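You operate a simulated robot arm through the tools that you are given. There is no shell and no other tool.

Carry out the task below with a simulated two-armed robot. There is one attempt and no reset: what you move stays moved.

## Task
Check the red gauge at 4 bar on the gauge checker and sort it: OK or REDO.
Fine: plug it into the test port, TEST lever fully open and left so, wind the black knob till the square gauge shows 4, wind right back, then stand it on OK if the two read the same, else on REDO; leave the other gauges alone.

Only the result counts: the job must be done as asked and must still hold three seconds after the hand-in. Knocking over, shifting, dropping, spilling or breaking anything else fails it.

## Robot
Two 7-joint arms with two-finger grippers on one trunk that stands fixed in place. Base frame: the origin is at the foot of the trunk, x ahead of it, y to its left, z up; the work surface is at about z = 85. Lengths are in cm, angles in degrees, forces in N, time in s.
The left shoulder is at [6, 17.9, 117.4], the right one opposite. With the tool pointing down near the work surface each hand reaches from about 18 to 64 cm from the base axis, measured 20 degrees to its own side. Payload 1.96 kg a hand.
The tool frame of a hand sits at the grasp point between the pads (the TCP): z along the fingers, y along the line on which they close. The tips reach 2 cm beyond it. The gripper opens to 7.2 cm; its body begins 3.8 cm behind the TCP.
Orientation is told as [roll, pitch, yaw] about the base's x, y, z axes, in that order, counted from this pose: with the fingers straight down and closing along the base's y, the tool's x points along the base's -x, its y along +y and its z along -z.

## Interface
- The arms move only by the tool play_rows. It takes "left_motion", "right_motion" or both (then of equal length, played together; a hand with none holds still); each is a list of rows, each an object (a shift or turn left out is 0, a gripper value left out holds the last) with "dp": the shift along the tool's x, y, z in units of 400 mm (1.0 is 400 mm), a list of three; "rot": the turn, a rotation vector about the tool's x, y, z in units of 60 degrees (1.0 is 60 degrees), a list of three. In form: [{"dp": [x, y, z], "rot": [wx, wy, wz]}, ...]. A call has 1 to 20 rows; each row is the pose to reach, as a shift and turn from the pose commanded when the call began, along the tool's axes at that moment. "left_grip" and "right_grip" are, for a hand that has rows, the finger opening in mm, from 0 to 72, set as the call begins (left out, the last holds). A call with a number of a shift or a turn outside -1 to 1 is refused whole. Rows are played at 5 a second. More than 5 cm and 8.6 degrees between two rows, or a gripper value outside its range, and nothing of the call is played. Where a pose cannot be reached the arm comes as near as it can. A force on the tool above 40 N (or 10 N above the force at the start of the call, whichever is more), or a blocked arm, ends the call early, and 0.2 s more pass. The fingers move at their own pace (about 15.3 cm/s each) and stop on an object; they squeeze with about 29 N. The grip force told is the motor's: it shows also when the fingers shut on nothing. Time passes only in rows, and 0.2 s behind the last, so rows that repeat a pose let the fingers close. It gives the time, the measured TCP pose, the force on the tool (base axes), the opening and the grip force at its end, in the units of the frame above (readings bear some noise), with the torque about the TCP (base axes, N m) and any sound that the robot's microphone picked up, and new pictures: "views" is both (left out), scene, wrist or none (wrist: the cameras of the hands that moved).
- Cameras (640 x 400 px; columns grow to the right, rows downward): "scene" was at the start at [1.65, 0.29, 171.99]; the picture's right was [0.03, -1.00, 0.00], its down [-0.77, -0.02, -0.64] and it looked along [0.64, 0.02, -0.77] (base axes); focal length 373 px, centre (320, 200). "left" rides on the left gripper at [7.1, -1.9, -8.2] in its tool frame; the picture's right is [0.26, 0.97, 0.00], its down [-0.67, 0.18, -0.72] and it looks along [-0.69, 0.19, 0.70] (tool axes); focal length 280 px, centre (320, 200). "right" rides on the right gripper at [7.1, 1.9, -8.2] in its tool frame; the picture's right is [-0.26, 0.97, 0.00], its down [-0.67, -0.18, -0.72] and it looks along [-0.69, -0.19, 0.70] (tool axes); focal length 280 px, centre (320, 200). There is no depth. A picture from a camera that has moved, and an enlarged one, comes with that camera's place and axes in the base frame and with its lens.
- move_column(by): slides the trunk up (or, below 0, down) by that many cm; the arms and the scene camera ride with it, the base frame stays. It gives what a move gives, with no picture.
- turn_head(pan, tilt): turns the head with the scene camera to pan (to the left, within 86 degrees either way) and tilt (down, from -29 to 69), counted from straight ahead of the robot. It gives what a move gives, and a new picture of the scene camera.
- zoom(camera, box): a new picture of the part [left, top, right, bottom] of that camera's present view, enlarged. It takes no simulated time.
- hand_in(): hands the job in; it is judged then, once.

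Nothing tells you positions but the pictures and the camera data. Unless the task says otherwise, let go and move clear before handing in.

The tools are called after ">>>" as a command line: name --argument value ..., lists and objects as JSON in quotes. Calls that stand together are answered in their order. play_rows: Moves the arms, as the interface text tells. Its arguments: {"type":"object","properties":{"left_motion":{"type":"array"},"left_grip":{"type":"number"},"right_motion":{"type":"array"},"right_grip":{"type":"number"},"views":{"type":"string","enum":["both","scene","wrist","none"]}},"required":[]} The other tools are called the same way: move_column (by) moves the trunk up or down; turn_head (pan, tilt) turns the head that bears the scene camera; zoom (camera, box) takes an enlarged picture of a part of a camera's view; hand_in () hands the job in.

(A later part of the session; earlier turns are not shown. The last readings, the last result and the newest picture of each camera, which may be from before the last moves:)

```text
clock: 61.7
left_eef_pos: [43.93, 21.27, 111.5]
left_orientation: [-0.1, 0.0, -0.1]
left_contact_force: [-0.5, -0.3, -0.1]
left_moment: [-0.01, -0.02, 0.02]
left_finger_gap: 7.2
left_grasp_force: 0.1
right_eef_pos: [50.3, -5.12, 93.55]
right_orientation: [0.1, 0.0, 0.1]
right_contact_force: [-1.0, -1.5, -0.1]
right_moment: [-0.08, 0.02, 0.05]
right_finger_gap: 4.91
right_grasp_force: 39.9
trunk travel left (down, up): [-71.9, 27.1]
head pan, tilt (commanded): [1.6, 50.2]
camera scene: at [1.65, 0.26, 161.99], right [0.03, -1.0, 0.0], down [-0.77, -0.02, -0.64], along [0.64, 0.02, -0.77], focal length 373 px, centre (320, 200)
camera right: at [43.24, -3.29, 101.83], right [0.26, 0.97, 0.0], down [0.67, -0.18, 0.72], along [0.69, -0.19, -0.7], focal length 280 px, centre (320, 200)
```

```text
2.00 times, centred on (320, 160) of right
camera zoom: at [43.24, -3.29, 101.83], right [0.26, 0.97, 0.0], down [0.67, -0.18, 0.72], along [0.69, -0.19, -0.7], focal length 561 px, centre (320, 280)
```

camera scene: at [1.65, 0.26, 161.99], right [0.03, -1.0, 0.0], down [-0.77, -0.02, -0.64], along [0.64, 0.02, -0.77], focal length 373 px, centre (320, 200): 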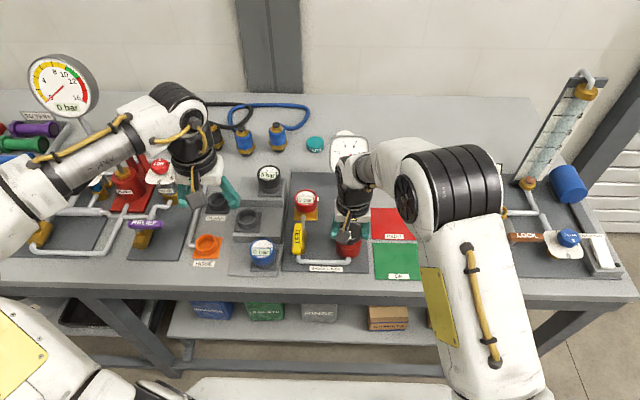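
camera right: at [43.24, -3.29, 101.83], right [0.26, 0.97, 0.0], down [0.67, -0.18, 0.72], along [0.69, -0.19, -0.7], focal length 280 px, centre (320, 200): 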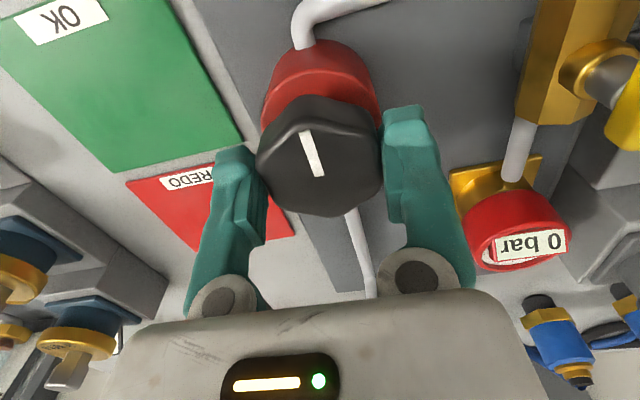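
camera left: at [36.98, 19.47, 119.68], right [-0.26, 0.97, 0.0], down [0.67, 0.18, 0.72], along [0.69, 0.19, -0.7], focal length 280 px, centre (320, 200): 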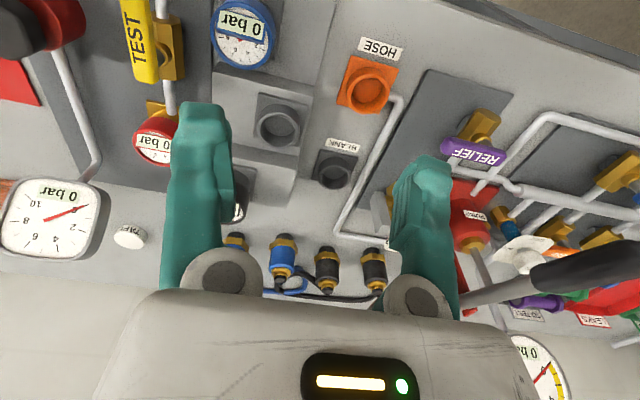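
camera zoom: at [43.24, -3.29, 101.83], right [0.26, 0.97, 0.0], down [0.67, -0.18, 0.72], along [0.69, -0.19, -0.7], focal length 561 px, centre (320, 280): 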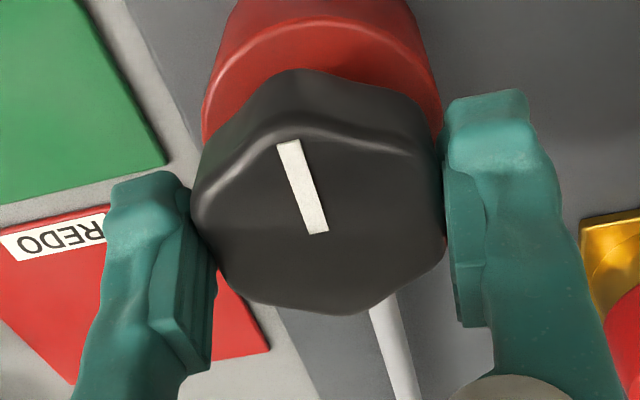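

The right hand has the knob by its flats (gap 4.9 cm). I'll turn it a small clockwise test amount and watch the square gauge through the left camera.

>>> play_rows --right_motion '[{"rot": [0, 0, 0.083]}, {"rot": [0, 0, 0.167]}, {"rot": [0, 0, 0.25]}, {"rot": [0, 0, 0.25]}]' --right_grip 30 --views "wrist"

>>> zoom --camera "left" --box '[0, 0, 220, 280]'

>>> zoom --camera "scene" --box '[280, 120, 400, 280]'

```text
clock: 62.7
left_eef_pos: [44.0, 21.31, 111.5]
left_orientation: [0.0, -0.1, 0.0]
left_contact_force: [0.3, -0.4, 0.5]
left_moment: [0.01, 0.01, 0.04]
left_finger_gap: 7.22
left_grasp_force: 0.1
right_eef_pos: [50.24, -5.12, 93.65]
right_orientation: [0.0, 0.0, -15.0]
right_contact_force: [1.1, -0.9, 8.3]
right_moment: [0.15, 0.06, 0.76]
right_finger_gap: 4.9
right_grasp_force: 40.3
trunk travel left (down, up): [-71.9, 27.1]
head pan, tilt (commanded): [1.6, 50.2]
camera right: at [43.94, -1.46, 101.92], right [0.5, 0.86, 0.0], down [0.6, -0.35, 0.72], along [0.62, -0.36, -0.7], focal length 280 px, centre (320, 200)
```

right: 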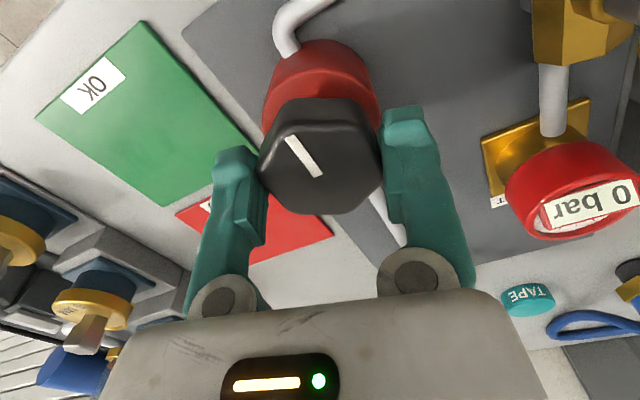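

```text
1.43 times, centred on (110, 140) of left
camera zoom: at [36.91, 19.48, 119.7], right [-0.26, 0.96, 0.0], down [0.67, 0.18, 0.72], along [0.69, 0.19, -0.7], focal length 401 px, centre (620, 286)
```

zoom: 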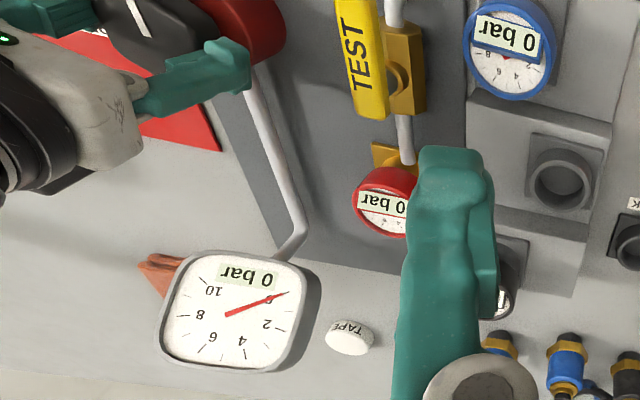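

```text
2.50 times, centred on (340, 200) of scene
camera zoom: at [1.57, 0.3, 162.0], right [0.03, -1.0, 0.0], down [-0.77, -0.02, -0.64], along [0.64, 0.02, -0.77], focal length 932 px, centre (270, 200)
```

zoom: 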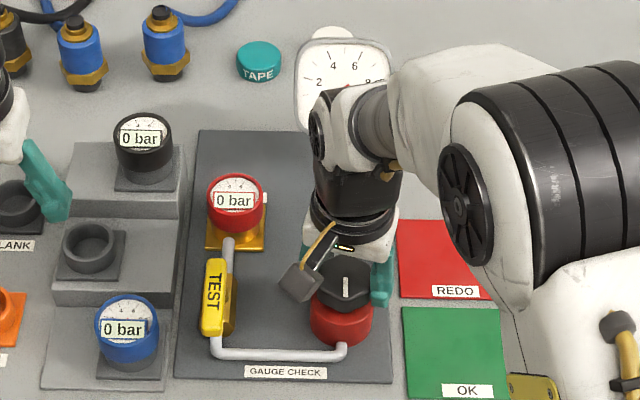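

The hand turned 15° but the knob's pointer did not, and the torque rose to 0.76 Nm. Clockwise seems to be against a stop, so I'll return and try counter-clockwise.

>>> play_rows --right_motion '[{"rot": [0, 0, -0.083]}, {"rot": [0, 0, -0.167]}, {"rot": [0, 0, -0.25]}, {"rot": [0, 0, -0.25]}]' --right_grip 30 --views "wrist"

>>> zoom --camera "left" --box '[0, 0, 220, 280]'

```text
clock: 63.7
left_eef_pos: [43.9, 21.22, 111.57]
left_orientation: [0.0, -0.1, 0.0]
left_contact_force: [-0.1, -0.4, -1.0]
left_moment: [-0.04, -0.05, 0.0]
left_finger_gap: 7.23
left_grasp_force: 0.1
right_eef_pos: [50.33, -5.23, 93.58]
right_orientation: [0.1, -0.1, 0.1]
right_contact_force: [2.6, -1.6, 15.1]
right_moment: [-0.08, 0.47, 0.01]
right_finger_gap: 4.91
right_grasp_force: 39.3
trunk travel left (down, up): [-71.9, 27.1]
head pan, tilt (commanded): [1.6, 50.2]
camera right: at [43.18, -3.3, 101.91], right [0.26, 0.97, 0.0], down [0.67, -0.18, 0.72], along [0.69, -0.18, -0.7], focal length 280 px, centre (320, 200)
```

right: 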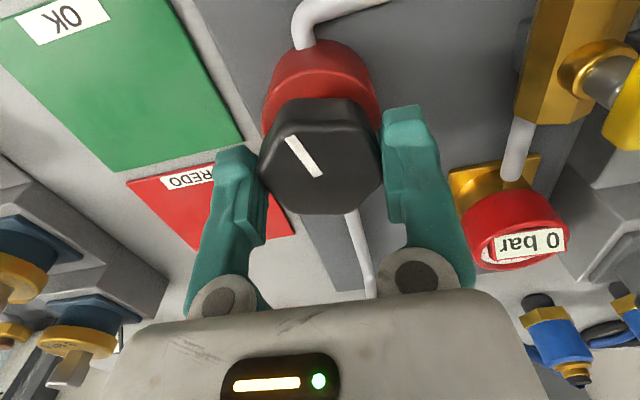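

```text
1.43 times, centred on (110, 140) of left
camera zoom: at [36.87, 19.46, 119.72], right [-0.26, 0.97, 0.0], down [0.67, 0.18, 0.72], along [0.69, 0.19, -0.7], focal length 401 px, centre (620, 286)
```

zoom: 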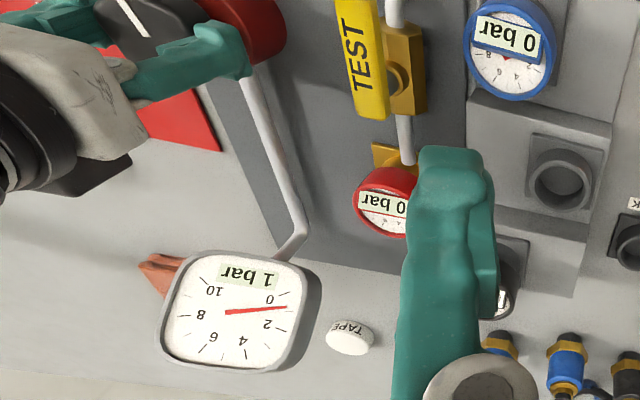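

Counter-clockwise works: the square gauge now shows 1 bar after about 15°. I'll keep turning counter-clockwise in small steps.

>>> play_rows --right_motion '[{"rot": [0, 0, -0.083]}, {"rot": [0, 0, -0.167]}, {"rot": [0, 0, -0.25]}, {"rot": [0, 0, -0.333]}, {"rot": [0, 0, -0.417]}, {"rot": [0, 0, -0.417]}]' --right_grip 30 --views "wrist"

>>> zoom --camera "left" --box '[40, 160, 130, 260]'

>>> zoom --camera "scene" --box '[285, 175, 335, 225]'

```text
clock: 65.1
left_eef_pos: [43.88, 21.22, 111.47]
left_orientation: [-0.1, -0.1, 0.0]
left_contact_force: [-0.9, 0.4, 0.3]
left_moment: [-0.01, 0.01, -0.01]
left_finger_gap: 7.22
left_grasp_force: 0.0
right_eef_pos: [50.28, -5.28, 93.6]
right_orientation: [0.0, -0.2, 25.2]
right_contact_force: [4.2, -6.9, 19.6]
right_moment: [-0.18, -0.25, -0.01]
right_finger_gap: 4.88
right_grasp_force: 39.8
trunk travel left (down, up): [-71.9, 27.1]
head pan, tilt (commanded): [1.6, 50.2]
camera right: at [43.06, -6.58, 101.89], right [-0.17, 0.98, 0.0], down [0.69, 0.12, 0.72], along [0.71, 0.12, -0.7], focal length 280 px, centre (320, 200)
```

right: 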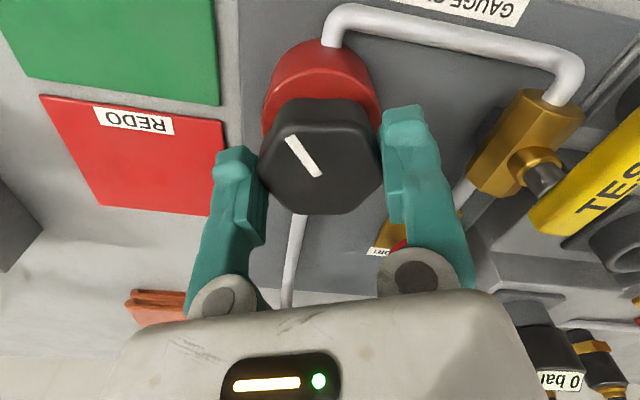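

```text
4.00 times, centred on (85, 210) of left
camera zoom: at [36.85, 19.38, 119.73], right [-0.26, 0.97, 0.0], down [0.67, 0.18, 0.72], along [0.69, 0.19, -0.7], focal length 1122 px, centre (1260, 160)
```

zoom: 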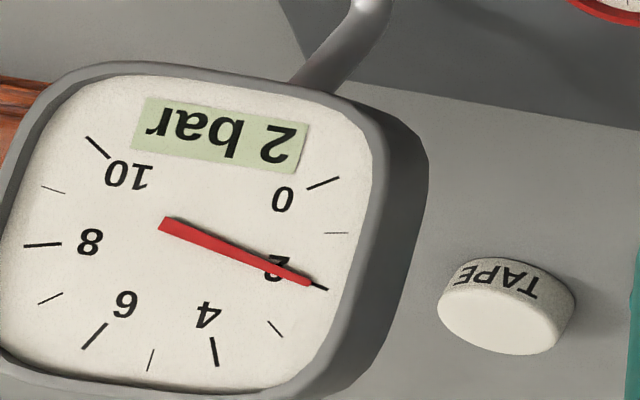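

```text
8.00 times, centred on (310, 200) of scene
camera zoom: at [1.49, 0.17, 161.99], right [0.03, -1.0, 0.0], down [-0.77, -0.02, -0.64], along [0.64, 0.02, -0.77], focal length 2982 px, centre (400, 200)
```

zoom: 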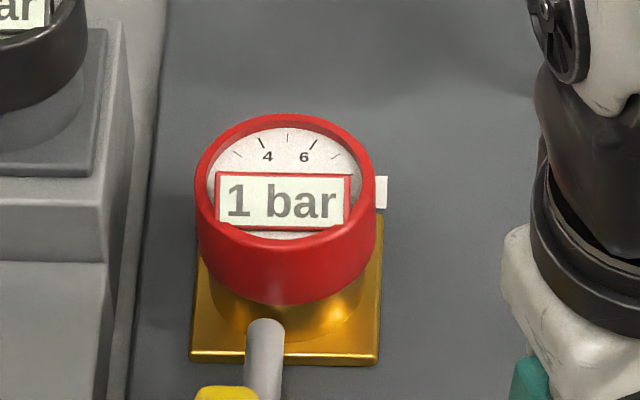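

The square gauge reads 2 bar and the red gauge shows 1 bar at this point. I'll turn another 20° and check again.

>>> play_rows --right_motion '[{"rot": [0, 0, -0.083]}, {"rot": [0, 0, -0.167]}, {"rot": [0, 0, -0.25]}, {"rot": [0, 0, -0.333]}, {"rot": [0, 0, -0.333]}]' --right_grip 30 --views "none"

>>> zoom --camera "left" --box '[40, 160, 130, 260]'

>>> zoom --camera "scene" --box '[285, 175, 335, 225]'

```text
clock: 66.3
left_eef_pos: [43.9, 21.14, 111.49]
left_orientation: [0.0, -0.1, 0.0]
left_contact_force: [0.0, -0.2, 0.0]
left_moment: [0.01, 0.01, -0.02]
left_finger_gap: 7.22
left_grasp_force: 0.0
right_eef_pos: [50.42, -5.27, 93.61]
right_orientation: [0.0, -0.2, 45.1]
right_contact_force: [11.2, -12.8, 27.3]
right_moment: [-0.55, -0.01, -0.02]
right_finger_gap: 4.92
right_grasp_force: 40.0
trunk travel left (down, up): [-71.9, 27.1]
head pan, tilt (commanded): [1.6, 50.2]
```

```text
4.00 times, centred on (85, 210) of left
camera zoom: at [36.9, 19.29, 119.74], right [-0.26, 0.97, 0.0], down [0.67, 0.18, 0.72], along [0.69, 0.19, -0.7], focal length 1122 px, centre (1260, 160)
```

zoom: 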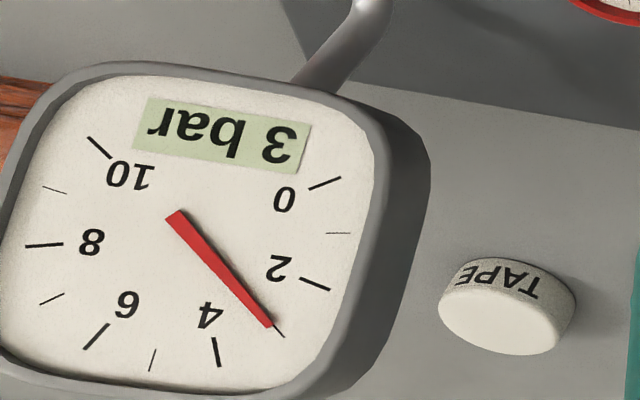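

```text
8.00 times, centred on (310, 200) of scene
camera zoom: at [1.55, 0.05, 162.0], right [0.03, -1.0, 0.0], down [-0.77, -0.02, -0.64], along [0.64, 0.02, -0.77], focal length 2982 px, centre (400, 200)
```

zoom: 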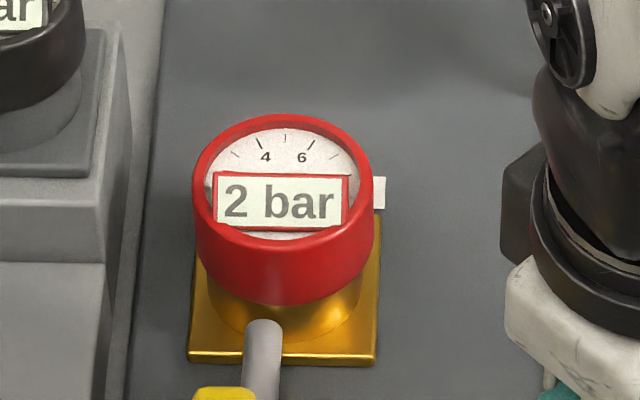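

The square gauge is at 3 bar and the red at 2 bar, so it's about 20° per bar. Strain is building in the wrist, so I'll release the knob, rotate the hand back and take a fresh grip.

>>> play_rows --right_motion '[{"rot": [0, 0, 0]}, {"rot": [0, 0, 0]}, {"rot": [0, 0, 0]}]' --right_grip 72 --views "wrist"

>>> zoom --camera "left" --box '[40, 160, 130, 260]'

>>> zoom --camera "scene" --box '[285, 175, 335, 225]'

```text
clock: 67.1
left_eef_pos: [43.97, 21.39, 111.33]
left_orientation: [0.0, 0.1, 0.0]
left_contact_force: [-0.1, 0.7, 0.2]
left_moment: [-0.03, -0.02, -0.02]
left_finger_gap: 7.2
left_grasp_force: 0.0
right_eef_pos: [50.28, -5.16, 93.57]
right_orientation: [0.2, 0.0, 45.2]
right_contact_force: [-0.5, 0.3, 0.3]
right_moment: [-0.02, -0.02, -0.04]
right_finger_gap: 7.2
right_grasp_force: 0.1
trunk travel left (down, up): [-71.9, 27.1]
head pan, tilt (commanded): [1.6, 50.2]
camera right: at [43.95, -8.77, 101.79], right [-0.5, 0.87, 0.0], down [0.61, 0.35, 0.72], along [0.62, 0.36, -0.7], focal length 280 px, centre (320, 200)
```

right: 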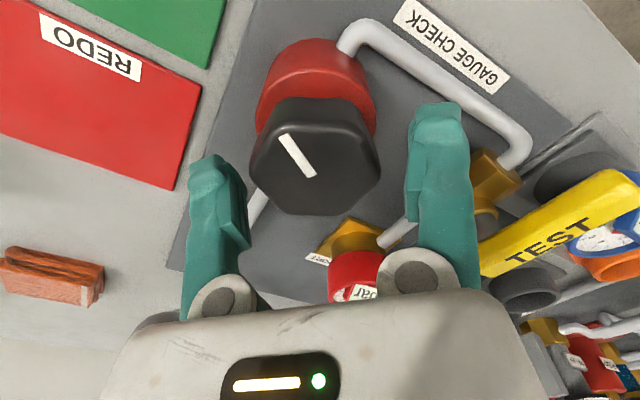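

```text
4.00 times, centred on (85, 210) of left
camera zoom: at [36.97, 19.54, 119.65], right [-0.26, 0.96, 0.0], down [0.67, 0.18, 0.72], along [0.69, 0.19, -0.7], focal length 1122 px, centre (1260, 160)
```

zoom: 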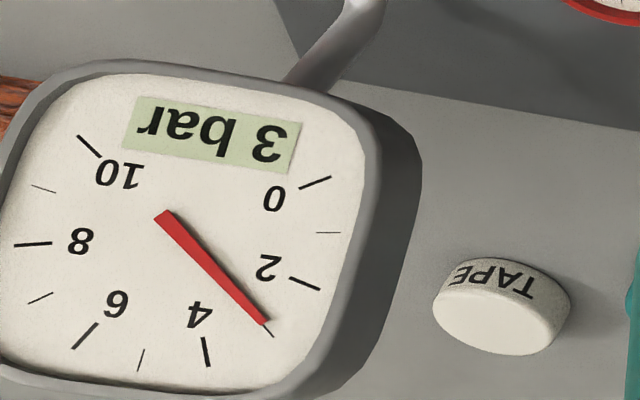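

```text
8.00 times, centred on (310, 200) of scene
camera zoom: at [1.66, 0.37, 161.98], right [0.03, -1.0, 0.0], down [-0.77, -0.02, -0.64], along [0.64, 0.02, -0.77], focal length 2982 px, centre (400, 200)
```

zoom: 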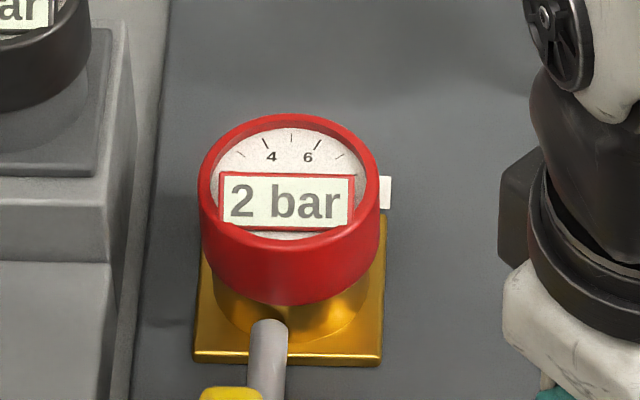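

The knob holds at 3 bar when released. I'll rotate the hand back to straight and regrip; after 60° of turning, the flats should face ±y again.

>>> play_rows --right_motion '[{"rot": [0, 0, 0.125]}, {"rot": [0, 0, 0.25]}, {"rot": [0, 0, 0.375]}, {"rot": [0, 0, 0.5]}, {"rot": [0, 0, 0.625]}, {"rot": [0, 0, 0.753]}, {"rot": [0, 0, 0.753]}]' --right_grip 72 --views "wrist"

>>> zoom --camera "right" --box '[160, 60, 480, 260]'

```text
clock: 68.7
left_eef_pos: [44.08, 21.27, 111.37]
left_orientation: [0.0, -0.1, 0.0]
left_contact_force: [-0.3, 0.9, -0.3]
left_moment: [0.01, -0.02, 0.01]
left_finger_gap: 7.21
left_grasp_force: 0.0
right_eef_pos: [50.35, -5.23, 93.54]
right_orientation: [0.1, 0.0, -0.2]
right_contact_force: [0.6, -0.1, 0.1]
right_moment: [-0.01, 0.01, 0.0]
right_finger_gap: 7.2
right_grasp_force: 0.0
trunk travel left (down, up): [-71.9, 27.1]
head pan, tilt (commanded): [1.6, 50.2]
camera right: at [43.29, -3.26, 101.81], right [0.27, 0.96, 0.0], down [0.67, -0.19, 0.72], along [0.69, -0.19, -0.7], focal length 280 px, centre (320, 200)
```

right: 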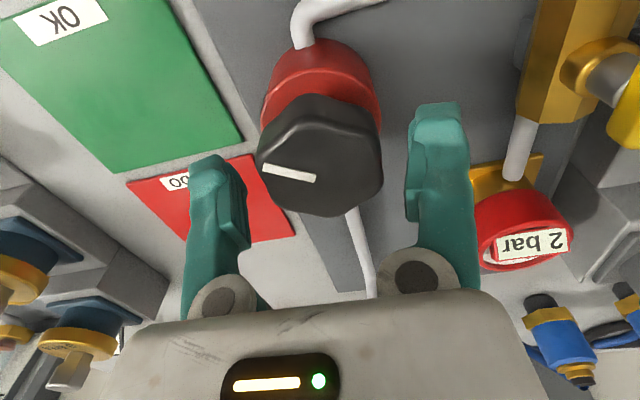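

```text
2.00 times, centred on (320, 160) of right
camera zoom: at [43.29, -3.26, 101.81], right [0.27, 0.96, 0.0], down [0.67, -0.19, 0.72], along [0.69, -0.19, -0.7], focal length 561 px, centre (320, 280)
```

zoom: 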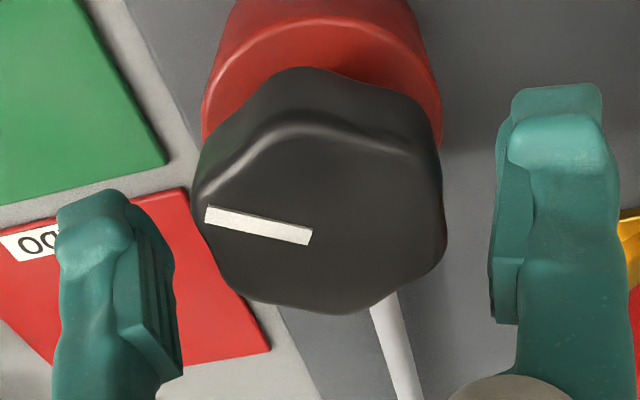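

>>> play_rows --right_motion '[{"rot": [0, 0, 0]}, {"rot": [0, 0, 0]}, {"rot": [0, 0, 0]}]' --right_grip 30 --views "none"

>>> play_rows --right_motion '[{"rot": [0, 0, -0.083]}, {"rot": [0, 0, -0.167]}, {"rot": [0, 0, -0.25]}, {"rot": [0, 0, -0.31]}, {"rot": [0, 0, -0.31]}]' --right_grip 30 --views "wrist"

>>> zoom --camera "left" --box '[40, 160, 130, 260]'

>>> zoom --camera "scene" --box '[285, 175, 335, 225]'

```text
clock: 69.5
left_eef_pos: [43.99, 21.34, 111.47]
left_orientation: [0.0, 0.0, 0.0]
left_contact_force: [0.0, -0.7, -0.3]
left_moment: [0.03, -0.01, -0.02]
left_finger_gap: 7.2
left_grasp_force: 0.0
right_eef_pos: [50.39, -5.3, 93.6]
right_orientation: [0.1, 0.0, -0.1]
right_contact_force: [0.5, -0.1, 0.7]
right_moment: [-0.01, 0.0, 0.02]
right_finger_gap: 4.92
right_grasp_force: 39.9
trunk travel left (down, up): [-71.9, 27.1]
head pan, tilt (commanded): [1.6, 50.2]
```

```text
clock: 70.7
left_eef_pos: [43.98, 21.27, 111.36]
left_orientation: [0.0, 0.0, 0.0]
left_contact_force: [-0.4, 0.5, 0.7]
left_moment: [-0.03, 0.01, 0.03]
left_finger_gap: 7.2
left_grasp_force: 0.1
right_eef_pos: [50.35, -5.27, 93.5]
right_orientation: [0.1, 0.1, 18.6]
right_contact_force: [2.0, -2.5, 1.8]
right_moment: [-0.13, 0.26, 0.0]
right_finger_gap: 4.92
right_grasp_force: 39.8
trunk travel left (down, up): [-71.9, 27.1]
head pan, tilt (commanded): [1.6, 50.2]
camera right: at [43.05, -5.68, 101.81], right [-0.06, 1.0, 0.0], down [0.7, 0.04, 0.72], along [0.71, 0.04, -0.7], focal length 280 px, centre (320, 200)
```

right: 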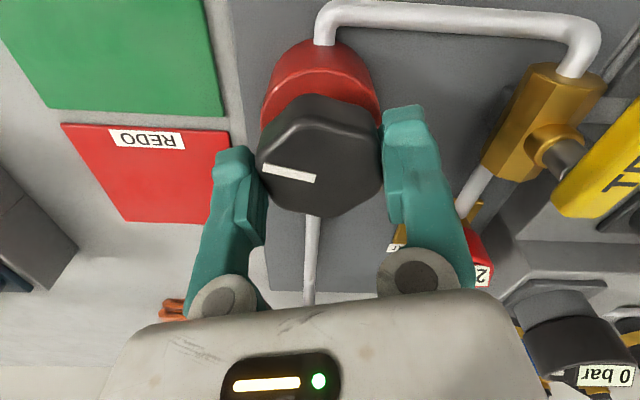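

```text
4.00 times, centred on (85, 210) of left
camera zoom: at [37.0, 19.43, 119.67], right [-0.26, 0.97, 0.0], down [0.67, 0.18, 0.72], along [0.69, 0.19, -0.7], focal length 1122 px, centre (1260, 160)
```

zoom: 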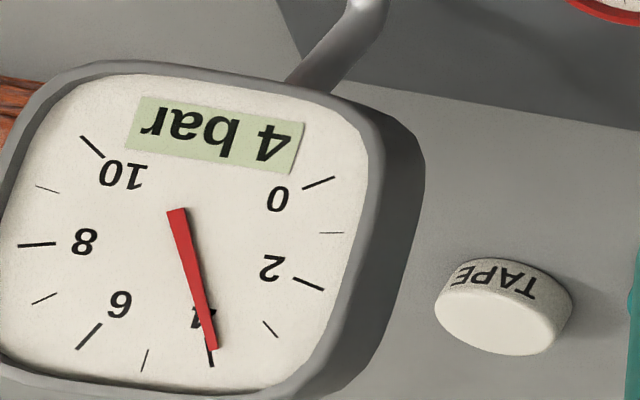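

```text
8.00 times, centred on (310, 200) of scene
camera zoom: at [1.69, 0.23, 161.99], right [0.03, -1.0, 0.0], down [-0.77, -0.02, -0.64], along [0.64, 0.02, -0.77], focal length 2982 px, centre (400, 200)
```

zoom: 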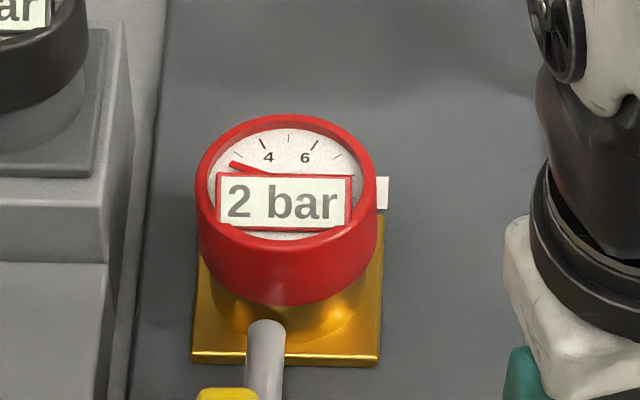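

The square gauge is on 4 bar while the red one shows 2. I'll wait a couple of seconds for both to settle before I judge it.

>>> play_rows --right_motion '[{"rot": [0, 0, 0]}, {"rot": [0, 0, 0]}, {"rot": [0, 0, 0]}, {"rot": [0, 0, 0]}, {"rot": [0, 0, 0]}, {"rot": [0, 0, 0]}, {"rot": [0, 0, 0]}, {"rot": [0, 0, 0]}, {"rot": [0, 0, 0]}, {"rot": [0, 0, 0]}]' --right_grip 30 --views "none"

>>> zoom --camera "left" --box '[40, 160, 130, 260]'

>>> zoom --camera "scene" --box '[297, 187, 322, 207]'

>>> zoom --camera "scene" --box '[280, 120, 400, 280]'

```text
clock: 72.9
left_eef_pos: [43.98, 21.25, 111.53]
left_orientation: [0.0, 0.1, 0.0]
left_contact_force: [-0.4, -0.2, 0.8]
left_moment: [0.02, 0.01, 0.0]
left_finger_gap: 7.21
left_grasp_force: 0.0
right_eef_pos: [50.39, -5.08, 93.4]
right_orientation: [0.1, -0.1, 18.5]
right_contact_force: [4.4, -3.8, 4.5]
right_moment: [-0.1, -0.06, 0.02]
right_finger_gap: 4.91
right_grasp_force: 40.2
trunk travel left (down, up): [-71.9, 27.1]
head pan, tilt (commanded): [1.6, 50.2]
```

```text
4.00 times, centred on (85, 210) of left
camera zoom: at [36.99, 19.4, 119.68], right [-0.26, 0.97, 0.0], down [0.67, 0.18, 0.72], along [0.69, 0.19, -0.7], focal length 1122 px, centre (1260, 160)
```

zoom: 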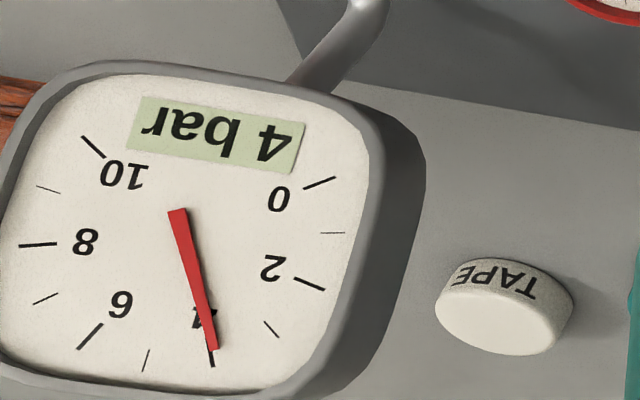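

```text
16.00 times, centred on (310, 197) of scene
camera zoom: at [1.68, 0.19, 161.99], right [0.03, -1.0, 0.0], down [-0.77, -0.02, -0.64], along [0.64, 0.02, -0.77], focal length 5963 px, centre (488, 248)
```

zoom: 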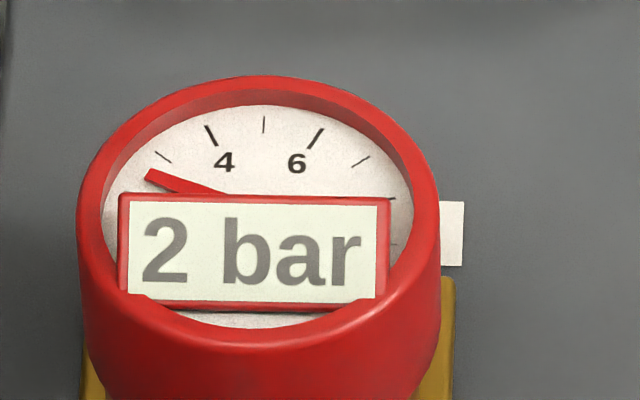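

```text
2.50 times, centred on (340, 200) of scene
camera zoom: at [1.68, 0.19, 161.99], right [0.03, -1.0, 0.0], down [-0.77, -0.02, -0.64], along [0.64, 0.02, -0.77], focal length 932 px, centre (270, 200)
```

zoom: 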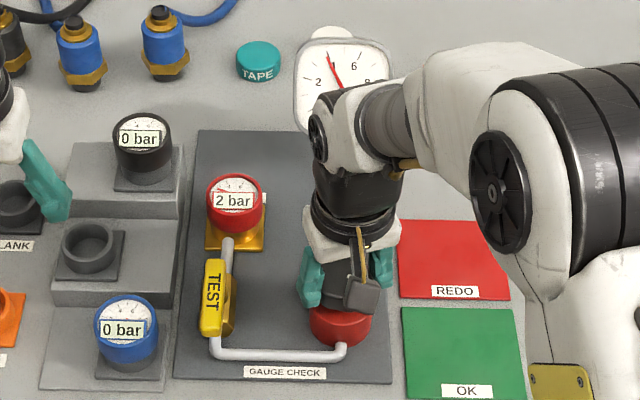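

Both readings are steady: the square gauge is at 4 bar and the red gauge shows 2, with its needle near 2.5. They don't match, so it goes to REDO. First I'll wind the knob clockwise all the way back.

>>> play_rows --right_motion '[{"rot": [0, 0, 0.1]}, {"rot": [0, 0, 0.2]}, {"rot": [0, 0, 0.3]}, {"rot": [0, 0, 0.4]}, {"rot": [0, 0, 0.5]}, {"rot": [0, 0, 0.6]}, {"rot": [0, 0, 0.7]}, {"rot": [0, 0, 0.8]}, {"rot": [0, 0, 0.8]}]' --right_grip 30 --views "wrist"

>>> zoom --camera "left" --box '[40, 160, 130, 260]'

```text
clock: 74.9
left_eef_pos: [44.05, 21.33, 111.37]
left_orientation: [-0.1, -0.1, 0.0]
left_contact_force: [0.3, 0.2, -0.6]
left_moment: [-0.02, -0.03, 0.04]
left_finger_gap: 7.22
left_grasp_force: 0.0
right_eef_pos: [50.36, -5.2, 93.51]
right_orientation: [0.1, 0.0, -29.6]
right_contact_force: [4.8, 2.0, 9.3]
right_moment: [0.43, 0.37, 0.0]
right_finger_gap: 4.93
right_grasp_force: 40.2
trunk travel left (down, up): [-71.9, 27.1]
head pan, tilt (commanded): [1.6, 50.2]
camera right: at [45.16, 0.04, 101.83], right [0.7, 0.71, 0.0], down [0.5, -0.49, 0.71], along [0.51, -0.5, -0.7], focal length 280 px, centre (320, 200)
```

right: 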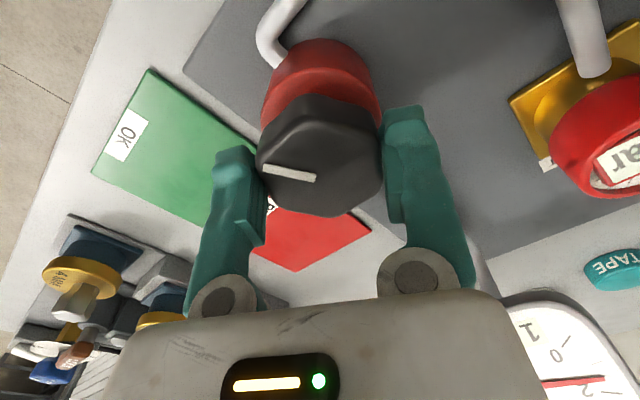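

```text
4.00 times, centred on (85, 210) of left
camera zoom: at [36.98, 19.52, 119.67], right [-0.26, 0.96, 0.0], down [0.67, 0.18, 0.72], along [0.69, 0.19, -0.7], focal length 1122 px, centre (1260, 160)
```

zoom: 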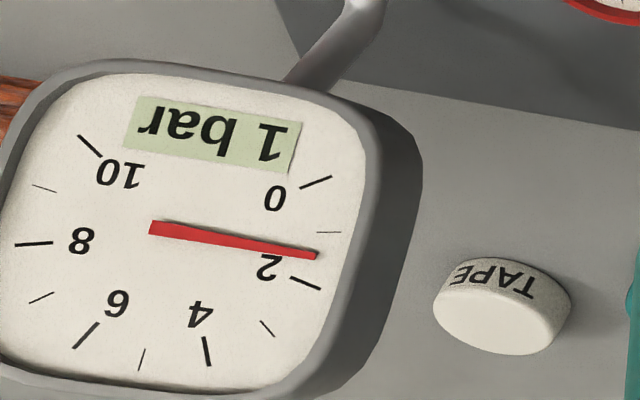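

>>> play_rows --right_motion '[{"rot": [0, 0, 0.1]}, {"rot": [0, 0, 0.2]}, {"rot": [0, 0, 0.3]}, {"rot": [0, 0, 0.4]}, {"rot": [0, 0, 0.45]}, {"rot": [0, 0, 0.45]}]' --right_grip 30 --views "wrist"

>>> zoom --camera "left" --box '[40, 160, 130, 260]'

```text
clock: 76.3
left_eef_pos: [43.97, 21.44, 111.41]
left_orientation: [-0.1, 0.0, 0.0]
left_contact_force: [-0.8, -0.2, 0.1]
left_moment: [0.02, 0.01, 0.01]
left_finger_gap: 7.22
left_grasp_force: 0.1
right_eef_pos: [50.36, -4.97, 93.46]
right_orientation: [0.0, 0.1, -56.4]
right_contact_force: [10.3, 7.8, 13.7]
right_moment: [0.27, -0.09, 0.04]
right_finger_gap: 4.93
right_grasp_force: 39.8
trunk travel left (down, up): [-71.9, 27.1]
head pan, tilt (commanded): [1.6, 50.2]
camera right: at [48.12, 1.91, 101.82], right [0.95, 0.31, 0.0], down [0.22, -0.66, 0.72], along [0.23, -0.68, -0.7], focal length 280 px, centre (320, 200)
```

right: 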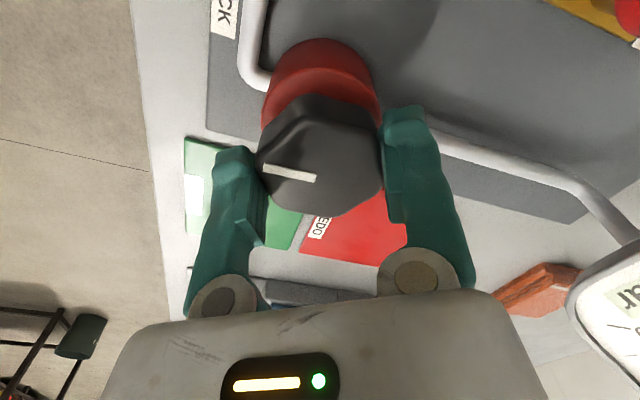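

```text
4.00 times, centred on (85, 210) of left
camera zoom: at [37.01, 19.61, 119.64], right [-0.26, 0.96, 0.0], down [0.67, 0.18, 0.72], along [0.69, 0.19, -0.7], focal length 1122 px, centre (1260, 160)
```

zoom: 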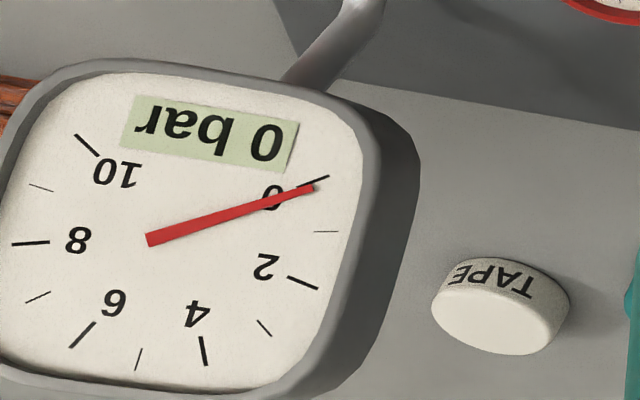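

The square gauge is nearly back to 0. I'll turn a bit further clockwise until it meets the stop.

>>> play_rows --right_motion '[{"rot": [0, 0, 0.04]}, {"rot": [0, 0, 0.08]}, {"rot": [0, 0, 0.12]}, {"rot": [0, 0, 0.12]}]' --right_grip 30 --views "wrist"

>>> zoom --camera "left" --box '[40, 160, 130, 260]'

>>> zoom --camera "scene" --box '[285, 175, 385, 275]'

```text
clock: 77.3
left_eef_pos: [44.09, 21.46, 111.29]
left_orientation: [-0.1, 0.0, 0.0]
left_contact_force: [0.0, 0.7, -0.4]
left_moment: [0.01, 0.01, -0.01]
left_finger_gap: 7.2
left_grasp_force: 0.0
right_eef_pos: [50.38, -5.07, 93.51]
right_orientation: [0.0, -0.1, -63.6]
right_contact_force: [11.4, 12.7, 9.9]
right_moment: [0.16, -0.28, 0.7]
right_finger_gap: 4.91
right_grasp_force: 40.1
trunk travel left (down, up): [-71.9, 27.1]
head pan, tilt (commanded): [1.6, 50.2]
camera right: at [48.99, 2.24, 101.79], right [0.98, 0.19, 0.0], down [0.14, -0.69, 0.72], along [0.14, -0.7, -0.7], focal length 280 px, centre (320, 200)
```

right: 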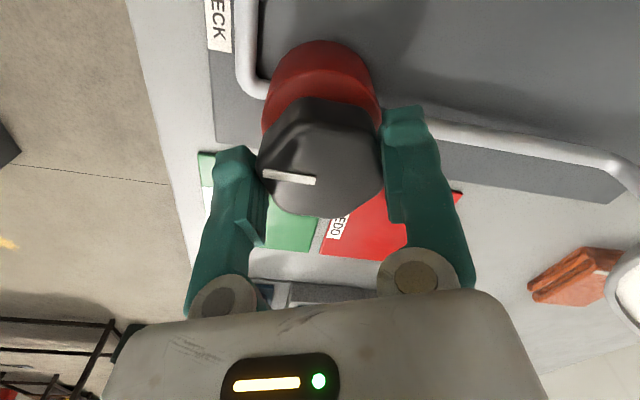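

```text
4.00 times, centred on (85, 210) of left
camera zoom: at [37.04, 19.71, 119.6], right [-0.26, 0.96, 0.0], down [0.67, 0.18, 0.72], along [0.69, 0.19, -0.7], focal length 1122 px, centre (1260, 160)
```

zoom: 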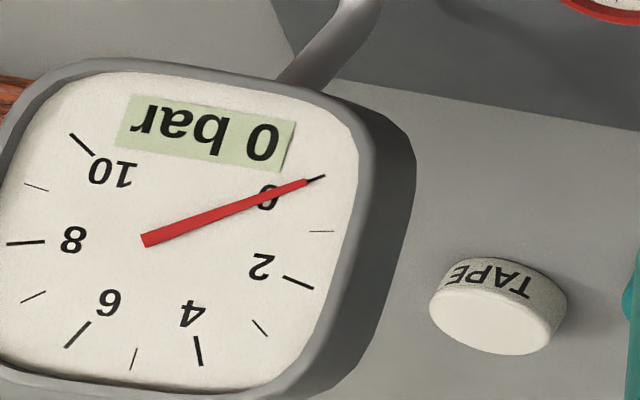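

```text
4.00 times, centred on (335, 225) of scene
camera zoom: at [1.76, 0.6, 161.98], right [0.03, -1.0, 0.0], down [-0.77, -0.02, -0.64], along [0.64, 0.02, -0.77], focal length 1491 px, centre (260, 100)
```

zoom: 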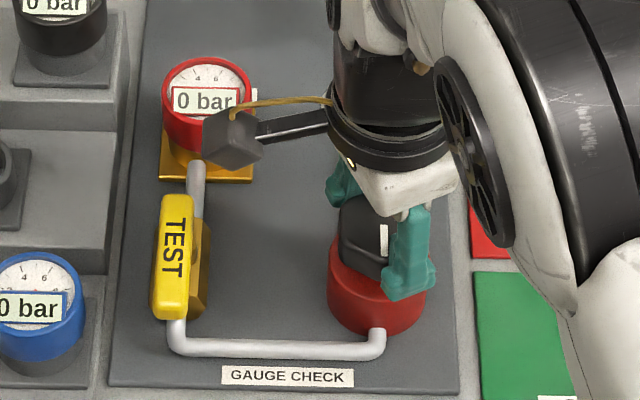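

The needle is on 0 and the knob is back at its stop (0.7 Nm). I'll release it and lift the right hand clear.

>>> play_rows --right_motion '[{"rot": [0, 0, 0]}, {"rot": [0, 0, 0]}, {"rot": [0, 0, 0]}]' --right_grip 72 --views "none"

>>> play_rows --right_motion '[{"dp": [0, 0, -0.03]}, {"dp": [0, 0, -0.07]}, {"dp": [0, 0, -0.11]}, {"dp": [0, 0, -0.16]}, {"dp": [0, 0, -0.16], "rot": [0, 0, -0.125]}, {"dp": [0, 0, -0.16], "rot": [0, 0, -0.25]}, {"dp": [0, 0, -0.16], "rot": [0, 0, -0.375]}, {"dp": [0, 0, -0.16], "rot": [0, 0, -0.5]}, {"dp": [0, 0, -0.16], "rot": [0, 0, -0.625]}, {"dp": [0, 0, -0.16], "rot": [0, 0, -0.75]}, {"dp": [0, 0, -0.16], "rot": [0, 0, -0.875]}, {"dp": [0, 0, -0.16], "rot": [0, 0, -1.0]}, {"dp": [0, 0, -0.16], "rot": [0, 0, -1.0]}]' --right_grip 72 --views "both"

>>> zoom --camera "left" --box '[40, 160, 130, 260]'

>>> zoom --camera "right" --box '[220, 0, 420, 125]'

```text
clock: 78.1
left_eef_pos: [43.95, 21.27, 111.35]
left_orientation: [0.0, -0.1, 0.0]
left_contact_force: [0.2, -0.3, 0.3]
left_moment: [0.04, 0.0, -0.02]
left_finger_gap: 7.21
left_grasp_force: 0.0
right_eef_pos: [50.28, -5.21, 93.55]
right_orientation: [-0.1, 0.1, -63.6]
right_contact_force: [-0.4, -0.1, 0.2]
right_moment: [0.01, -0.01, -0.04]
right_finger_gap: 7.19
right_grasp_force: 0.1
trunk travel left (down, up): [-71.9, 27.1]
head pan, tilt (commanded): [1.6, 50.2]
```

```text
clock: 80.9
left_eef_pos: [44.01, 21.24, 111.44]
left_orientation: [0.0, -0.1, 0.1]
left_contact_force: [-0.4, 0.1, -0.1]
left_moment: [0.0, -0.02, -0.01]
left_finger_gap: 7.18
left_grasp_force: 0.1
right_eef_pos: [50.38, -5.18, 100.01]
right_orientation: [0.2, 0.0, -3.6]
right_contact_force: [-0.1, 0.0, -0.1]
right_moment: [0.0, -0.01, 0.01]
right_finger_gap: 7.22
right_grasp_force: 0.0
trunk travel left (down, up): [-71.9, 27.1]
head pan, tilt (commanded): [1.6, 50.2]
camera scene: at [1.65, 0.3, 161.99], right [0.03, -1.0, 0.0], down [-0.77, -0.02, -0.64], along [0.64, 0.02, -0.77], focal length 373 px, centre (320, 200)
camera right: at [43.4, -2.85, 108.25], right [0.32, 0.95, 0.0], down [0.66, -0.23, 0.72], along [0.68, -0.23, -0.7], focal length 280 px, centre (320, 200)
```

scene: 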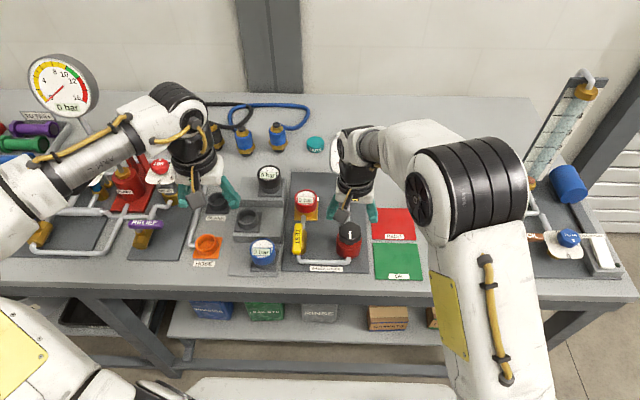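
right: 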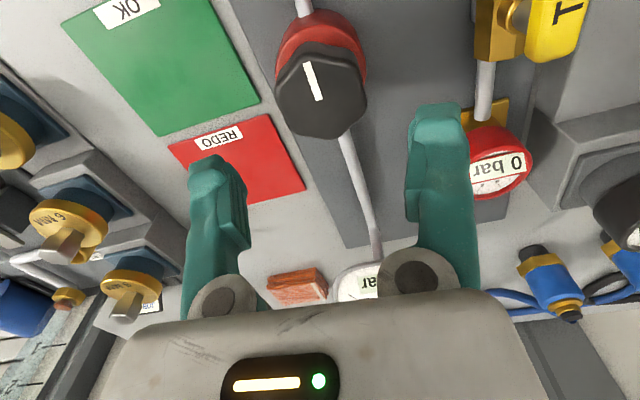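

```text
4.00 times, centred on (85, 210) of left
camera zoom: at [36.97, 19.48, 119.67], right [-0.26, 0.96, 0.0], down [0.67, 0.18, 0.72], along [0.69, 0.19, -0.7], focal length 1122 px, centre (1260, 160)
```

zoom: 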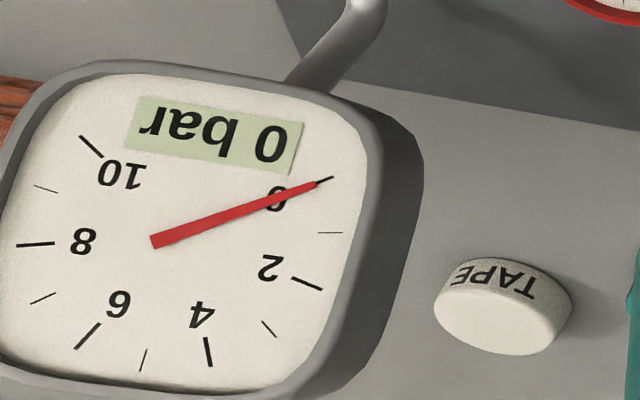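

```text
3.20 times, centred on (320, 62) of right
camera zoom: at [43.4, -2.85, 108.25], right [0.32, 0.95, 0.0], down [0.66, -0.23, 0.72], along [0.68, -0.23, -0.7], focal length 897 px, centre (320, 640)
```

zoom: 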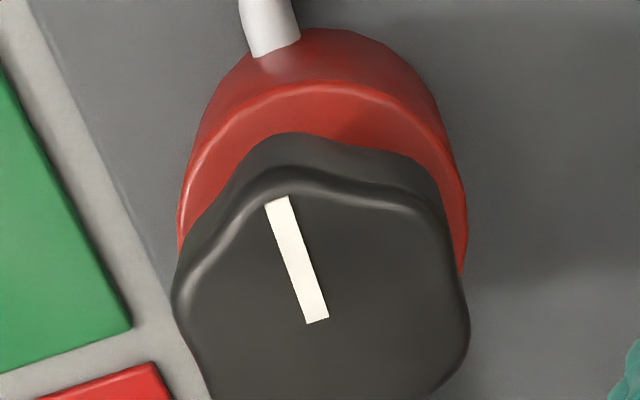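

The knob is back at its starting mark and both gauges read 0. The verdict is REDO. The REDO pad (about x 54–63, y -11 to -22) is too far for the left arm, so the left hand will unplug the gauge and stand it on the near OK pad, and the right hand will then move it to REDO. First I'll take the right hand out of the way.

>>> play_rows --right_motion '[{"dp": [0.03, -0.0487, -0.05], "rot": [0, 0, -0.02]}, {"dp": [0.06, -0.0973, -0.1], "rot": [0, 0, -0.04]}, {"dp": [0.09, -0.146, -0.15], "rot": [0, 0, -0.06]}, {"dp": [0.12, -0.1947, -0.15], "rot": [0, 0, -0.06]}, {"dp": [0.15, -0.2433, -0.15], "rot": [0, 0, -0.06]}, {"dp": [0.18, -0.292, -0.15], "rot": [0, 0, -0.06]}, {"dp": [0.21, -0.3407, -0.15], "rot": [0, 0, -0.06]}, {"dp": [0.24, -0.3893, -0.15], "rot": [0, 0, -0.06]}, {"dp": [0.2706, -0.438, -0.15], "rot": [0, 0, -0.06]}, {"dp": [0.2706, -0.438, -0.15], "rot": [0, 0, -0.06]}]' --right_grip 72 --views "both"

```text
clock: 83.1
left_eef_pos: [43.97, 21.35, 111.41]
left_orientation: [-0.1, 0.1, 0.0]
left_contact_force: [-0.3, 0.0, 0.8]
left_moment: [0.01, -0.02, 0.02]
left_finger_gap: 7.2
left_grasp_force: 0.0
right_eef_pos: [38.47, -21.83, 105.94]
right_orientation: [0.1, 0.0, -0.2]
right_contact_force: [0.4, -0.3, 0.2]
right_moment: [-0.02, -0.04, 0.0]
right_finger_gap: 7.21
right_grasp_force: 0.2
trunk travel left (down, up): [-71.9, 27.1]
head pan, tilt (commanded): [1.6, 50.2]
camera scene: at [1.69, 0.33, 161.99], right [0.03, -1.0, 0.0], down [-0.77, -0.02, -0.64], along [0.64, 0.02, -0.77], focal length 373 px, centre (320, 200)
camera right: at [31.33, -20.01, 114.17], right [0.26, 0.96, 0.0], down [0.67, -0.18, 0.72], along [0.69, -0.19, -0.7], focal length 280 px, centre (320, 200)
```

scene: 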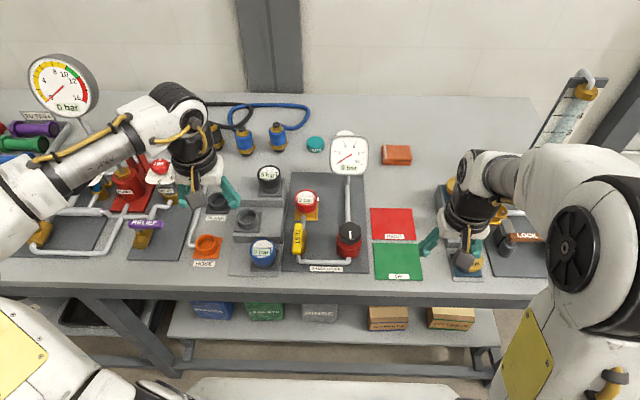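
right: 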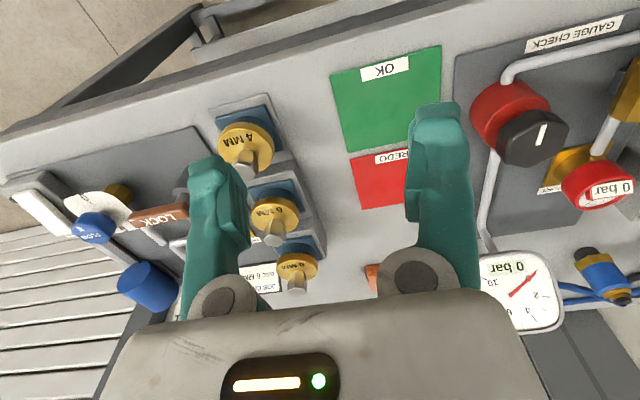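

>>> play_rows --left_motion '[{"dp": [-0.0444, -0.0395, 0]}, {"dp": [-0.0888, -0.079, 0]}, {"dp": [-0.1331, -0.1185, 0]}, {"dp": [-0.1775, -0.158, 0.02]}, {"dp": [-0.2219, -0.1975, 0.05]}, {"dp": [-0.2663, -0.237, 0.08]}, {"dp": [-0.3107, -0.2765, 0.11]}, {"dp": [-0.355, -0.316, 0.14]}, {"dp": [-0.3994, -0.3555, 0.17]}, {"dp": [-0.4438, -0.395, 0.21]}, {"dp": [-0.4438, -0.395, 0.21]}]' --left_grip 72 --views "both"

>>> zoom --camera "left" --box '[240, 0, 400, 110]'

```text
clock: 85.5
left_eef_pos: [61.79, 5.57, 103.05]
left_orientation: [0.0, 0.0, 0.0]
left_contact_force: [0.5, -0.1, 0.2]
left_moment: [0.02, -0.01, -0.02]
left_finger_gap: 7.19
left_grasp_force: 0.0
right_eef_pos: [38.28, -21.92, 105.94]
right_orientation: [0.0, 0.1, -0.1]
right_contact_force: [0.2, 0.9, 0.0]
right_moment: [0.0, 0.02, 0.0]
right_finger_gap: 7.21
right_grasp_force: 0.0
trunk travel left (down, up): [-71.9, 27.1]
head pan, tilt (commanded): [1.6, 50.2]
camera scene: at [1.59, 0.38, 161.99], right [0.03, -1.0, 0.0], down [-0.77, -0.02, -0.64], along [0.64, 0.02, -0.77], focal length 373 px, centre (320, 200)
camera left: at [54.69, 3.71, 111.31], right [-0.26, 0.97, 0.0], down [0.67, 0.18, 0.72], along [0.69, 0.19, -0.7], focal length 280 px, centre (320, 200)
```

scene: 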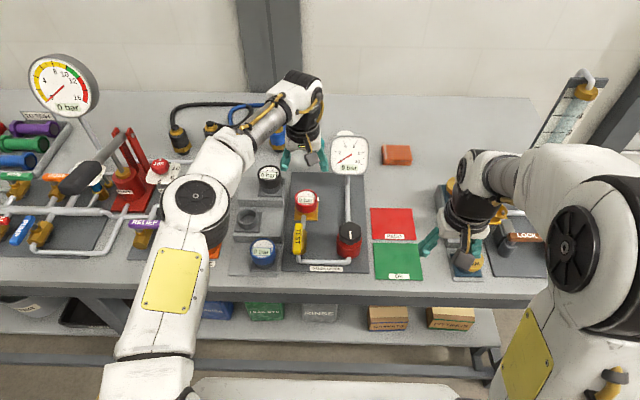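
left: 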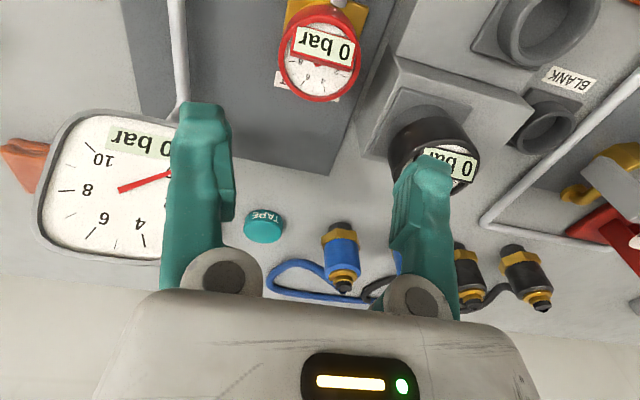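

```text
3.64 times, centred on (320, 55) of left
camera zoom: at [54.69, 3.71, 111.31], right [-0.26, 0.97, 0.0], down [0.67, 0.18, 0.72], along [0.69, 0.19, -0.7], focal length 1020 px, centre (320, 727)
```

zoom: 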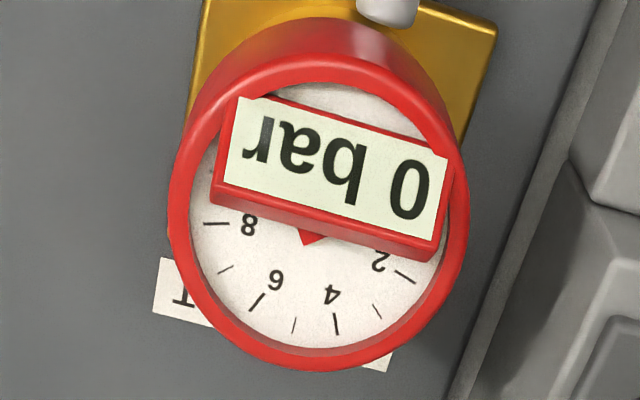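

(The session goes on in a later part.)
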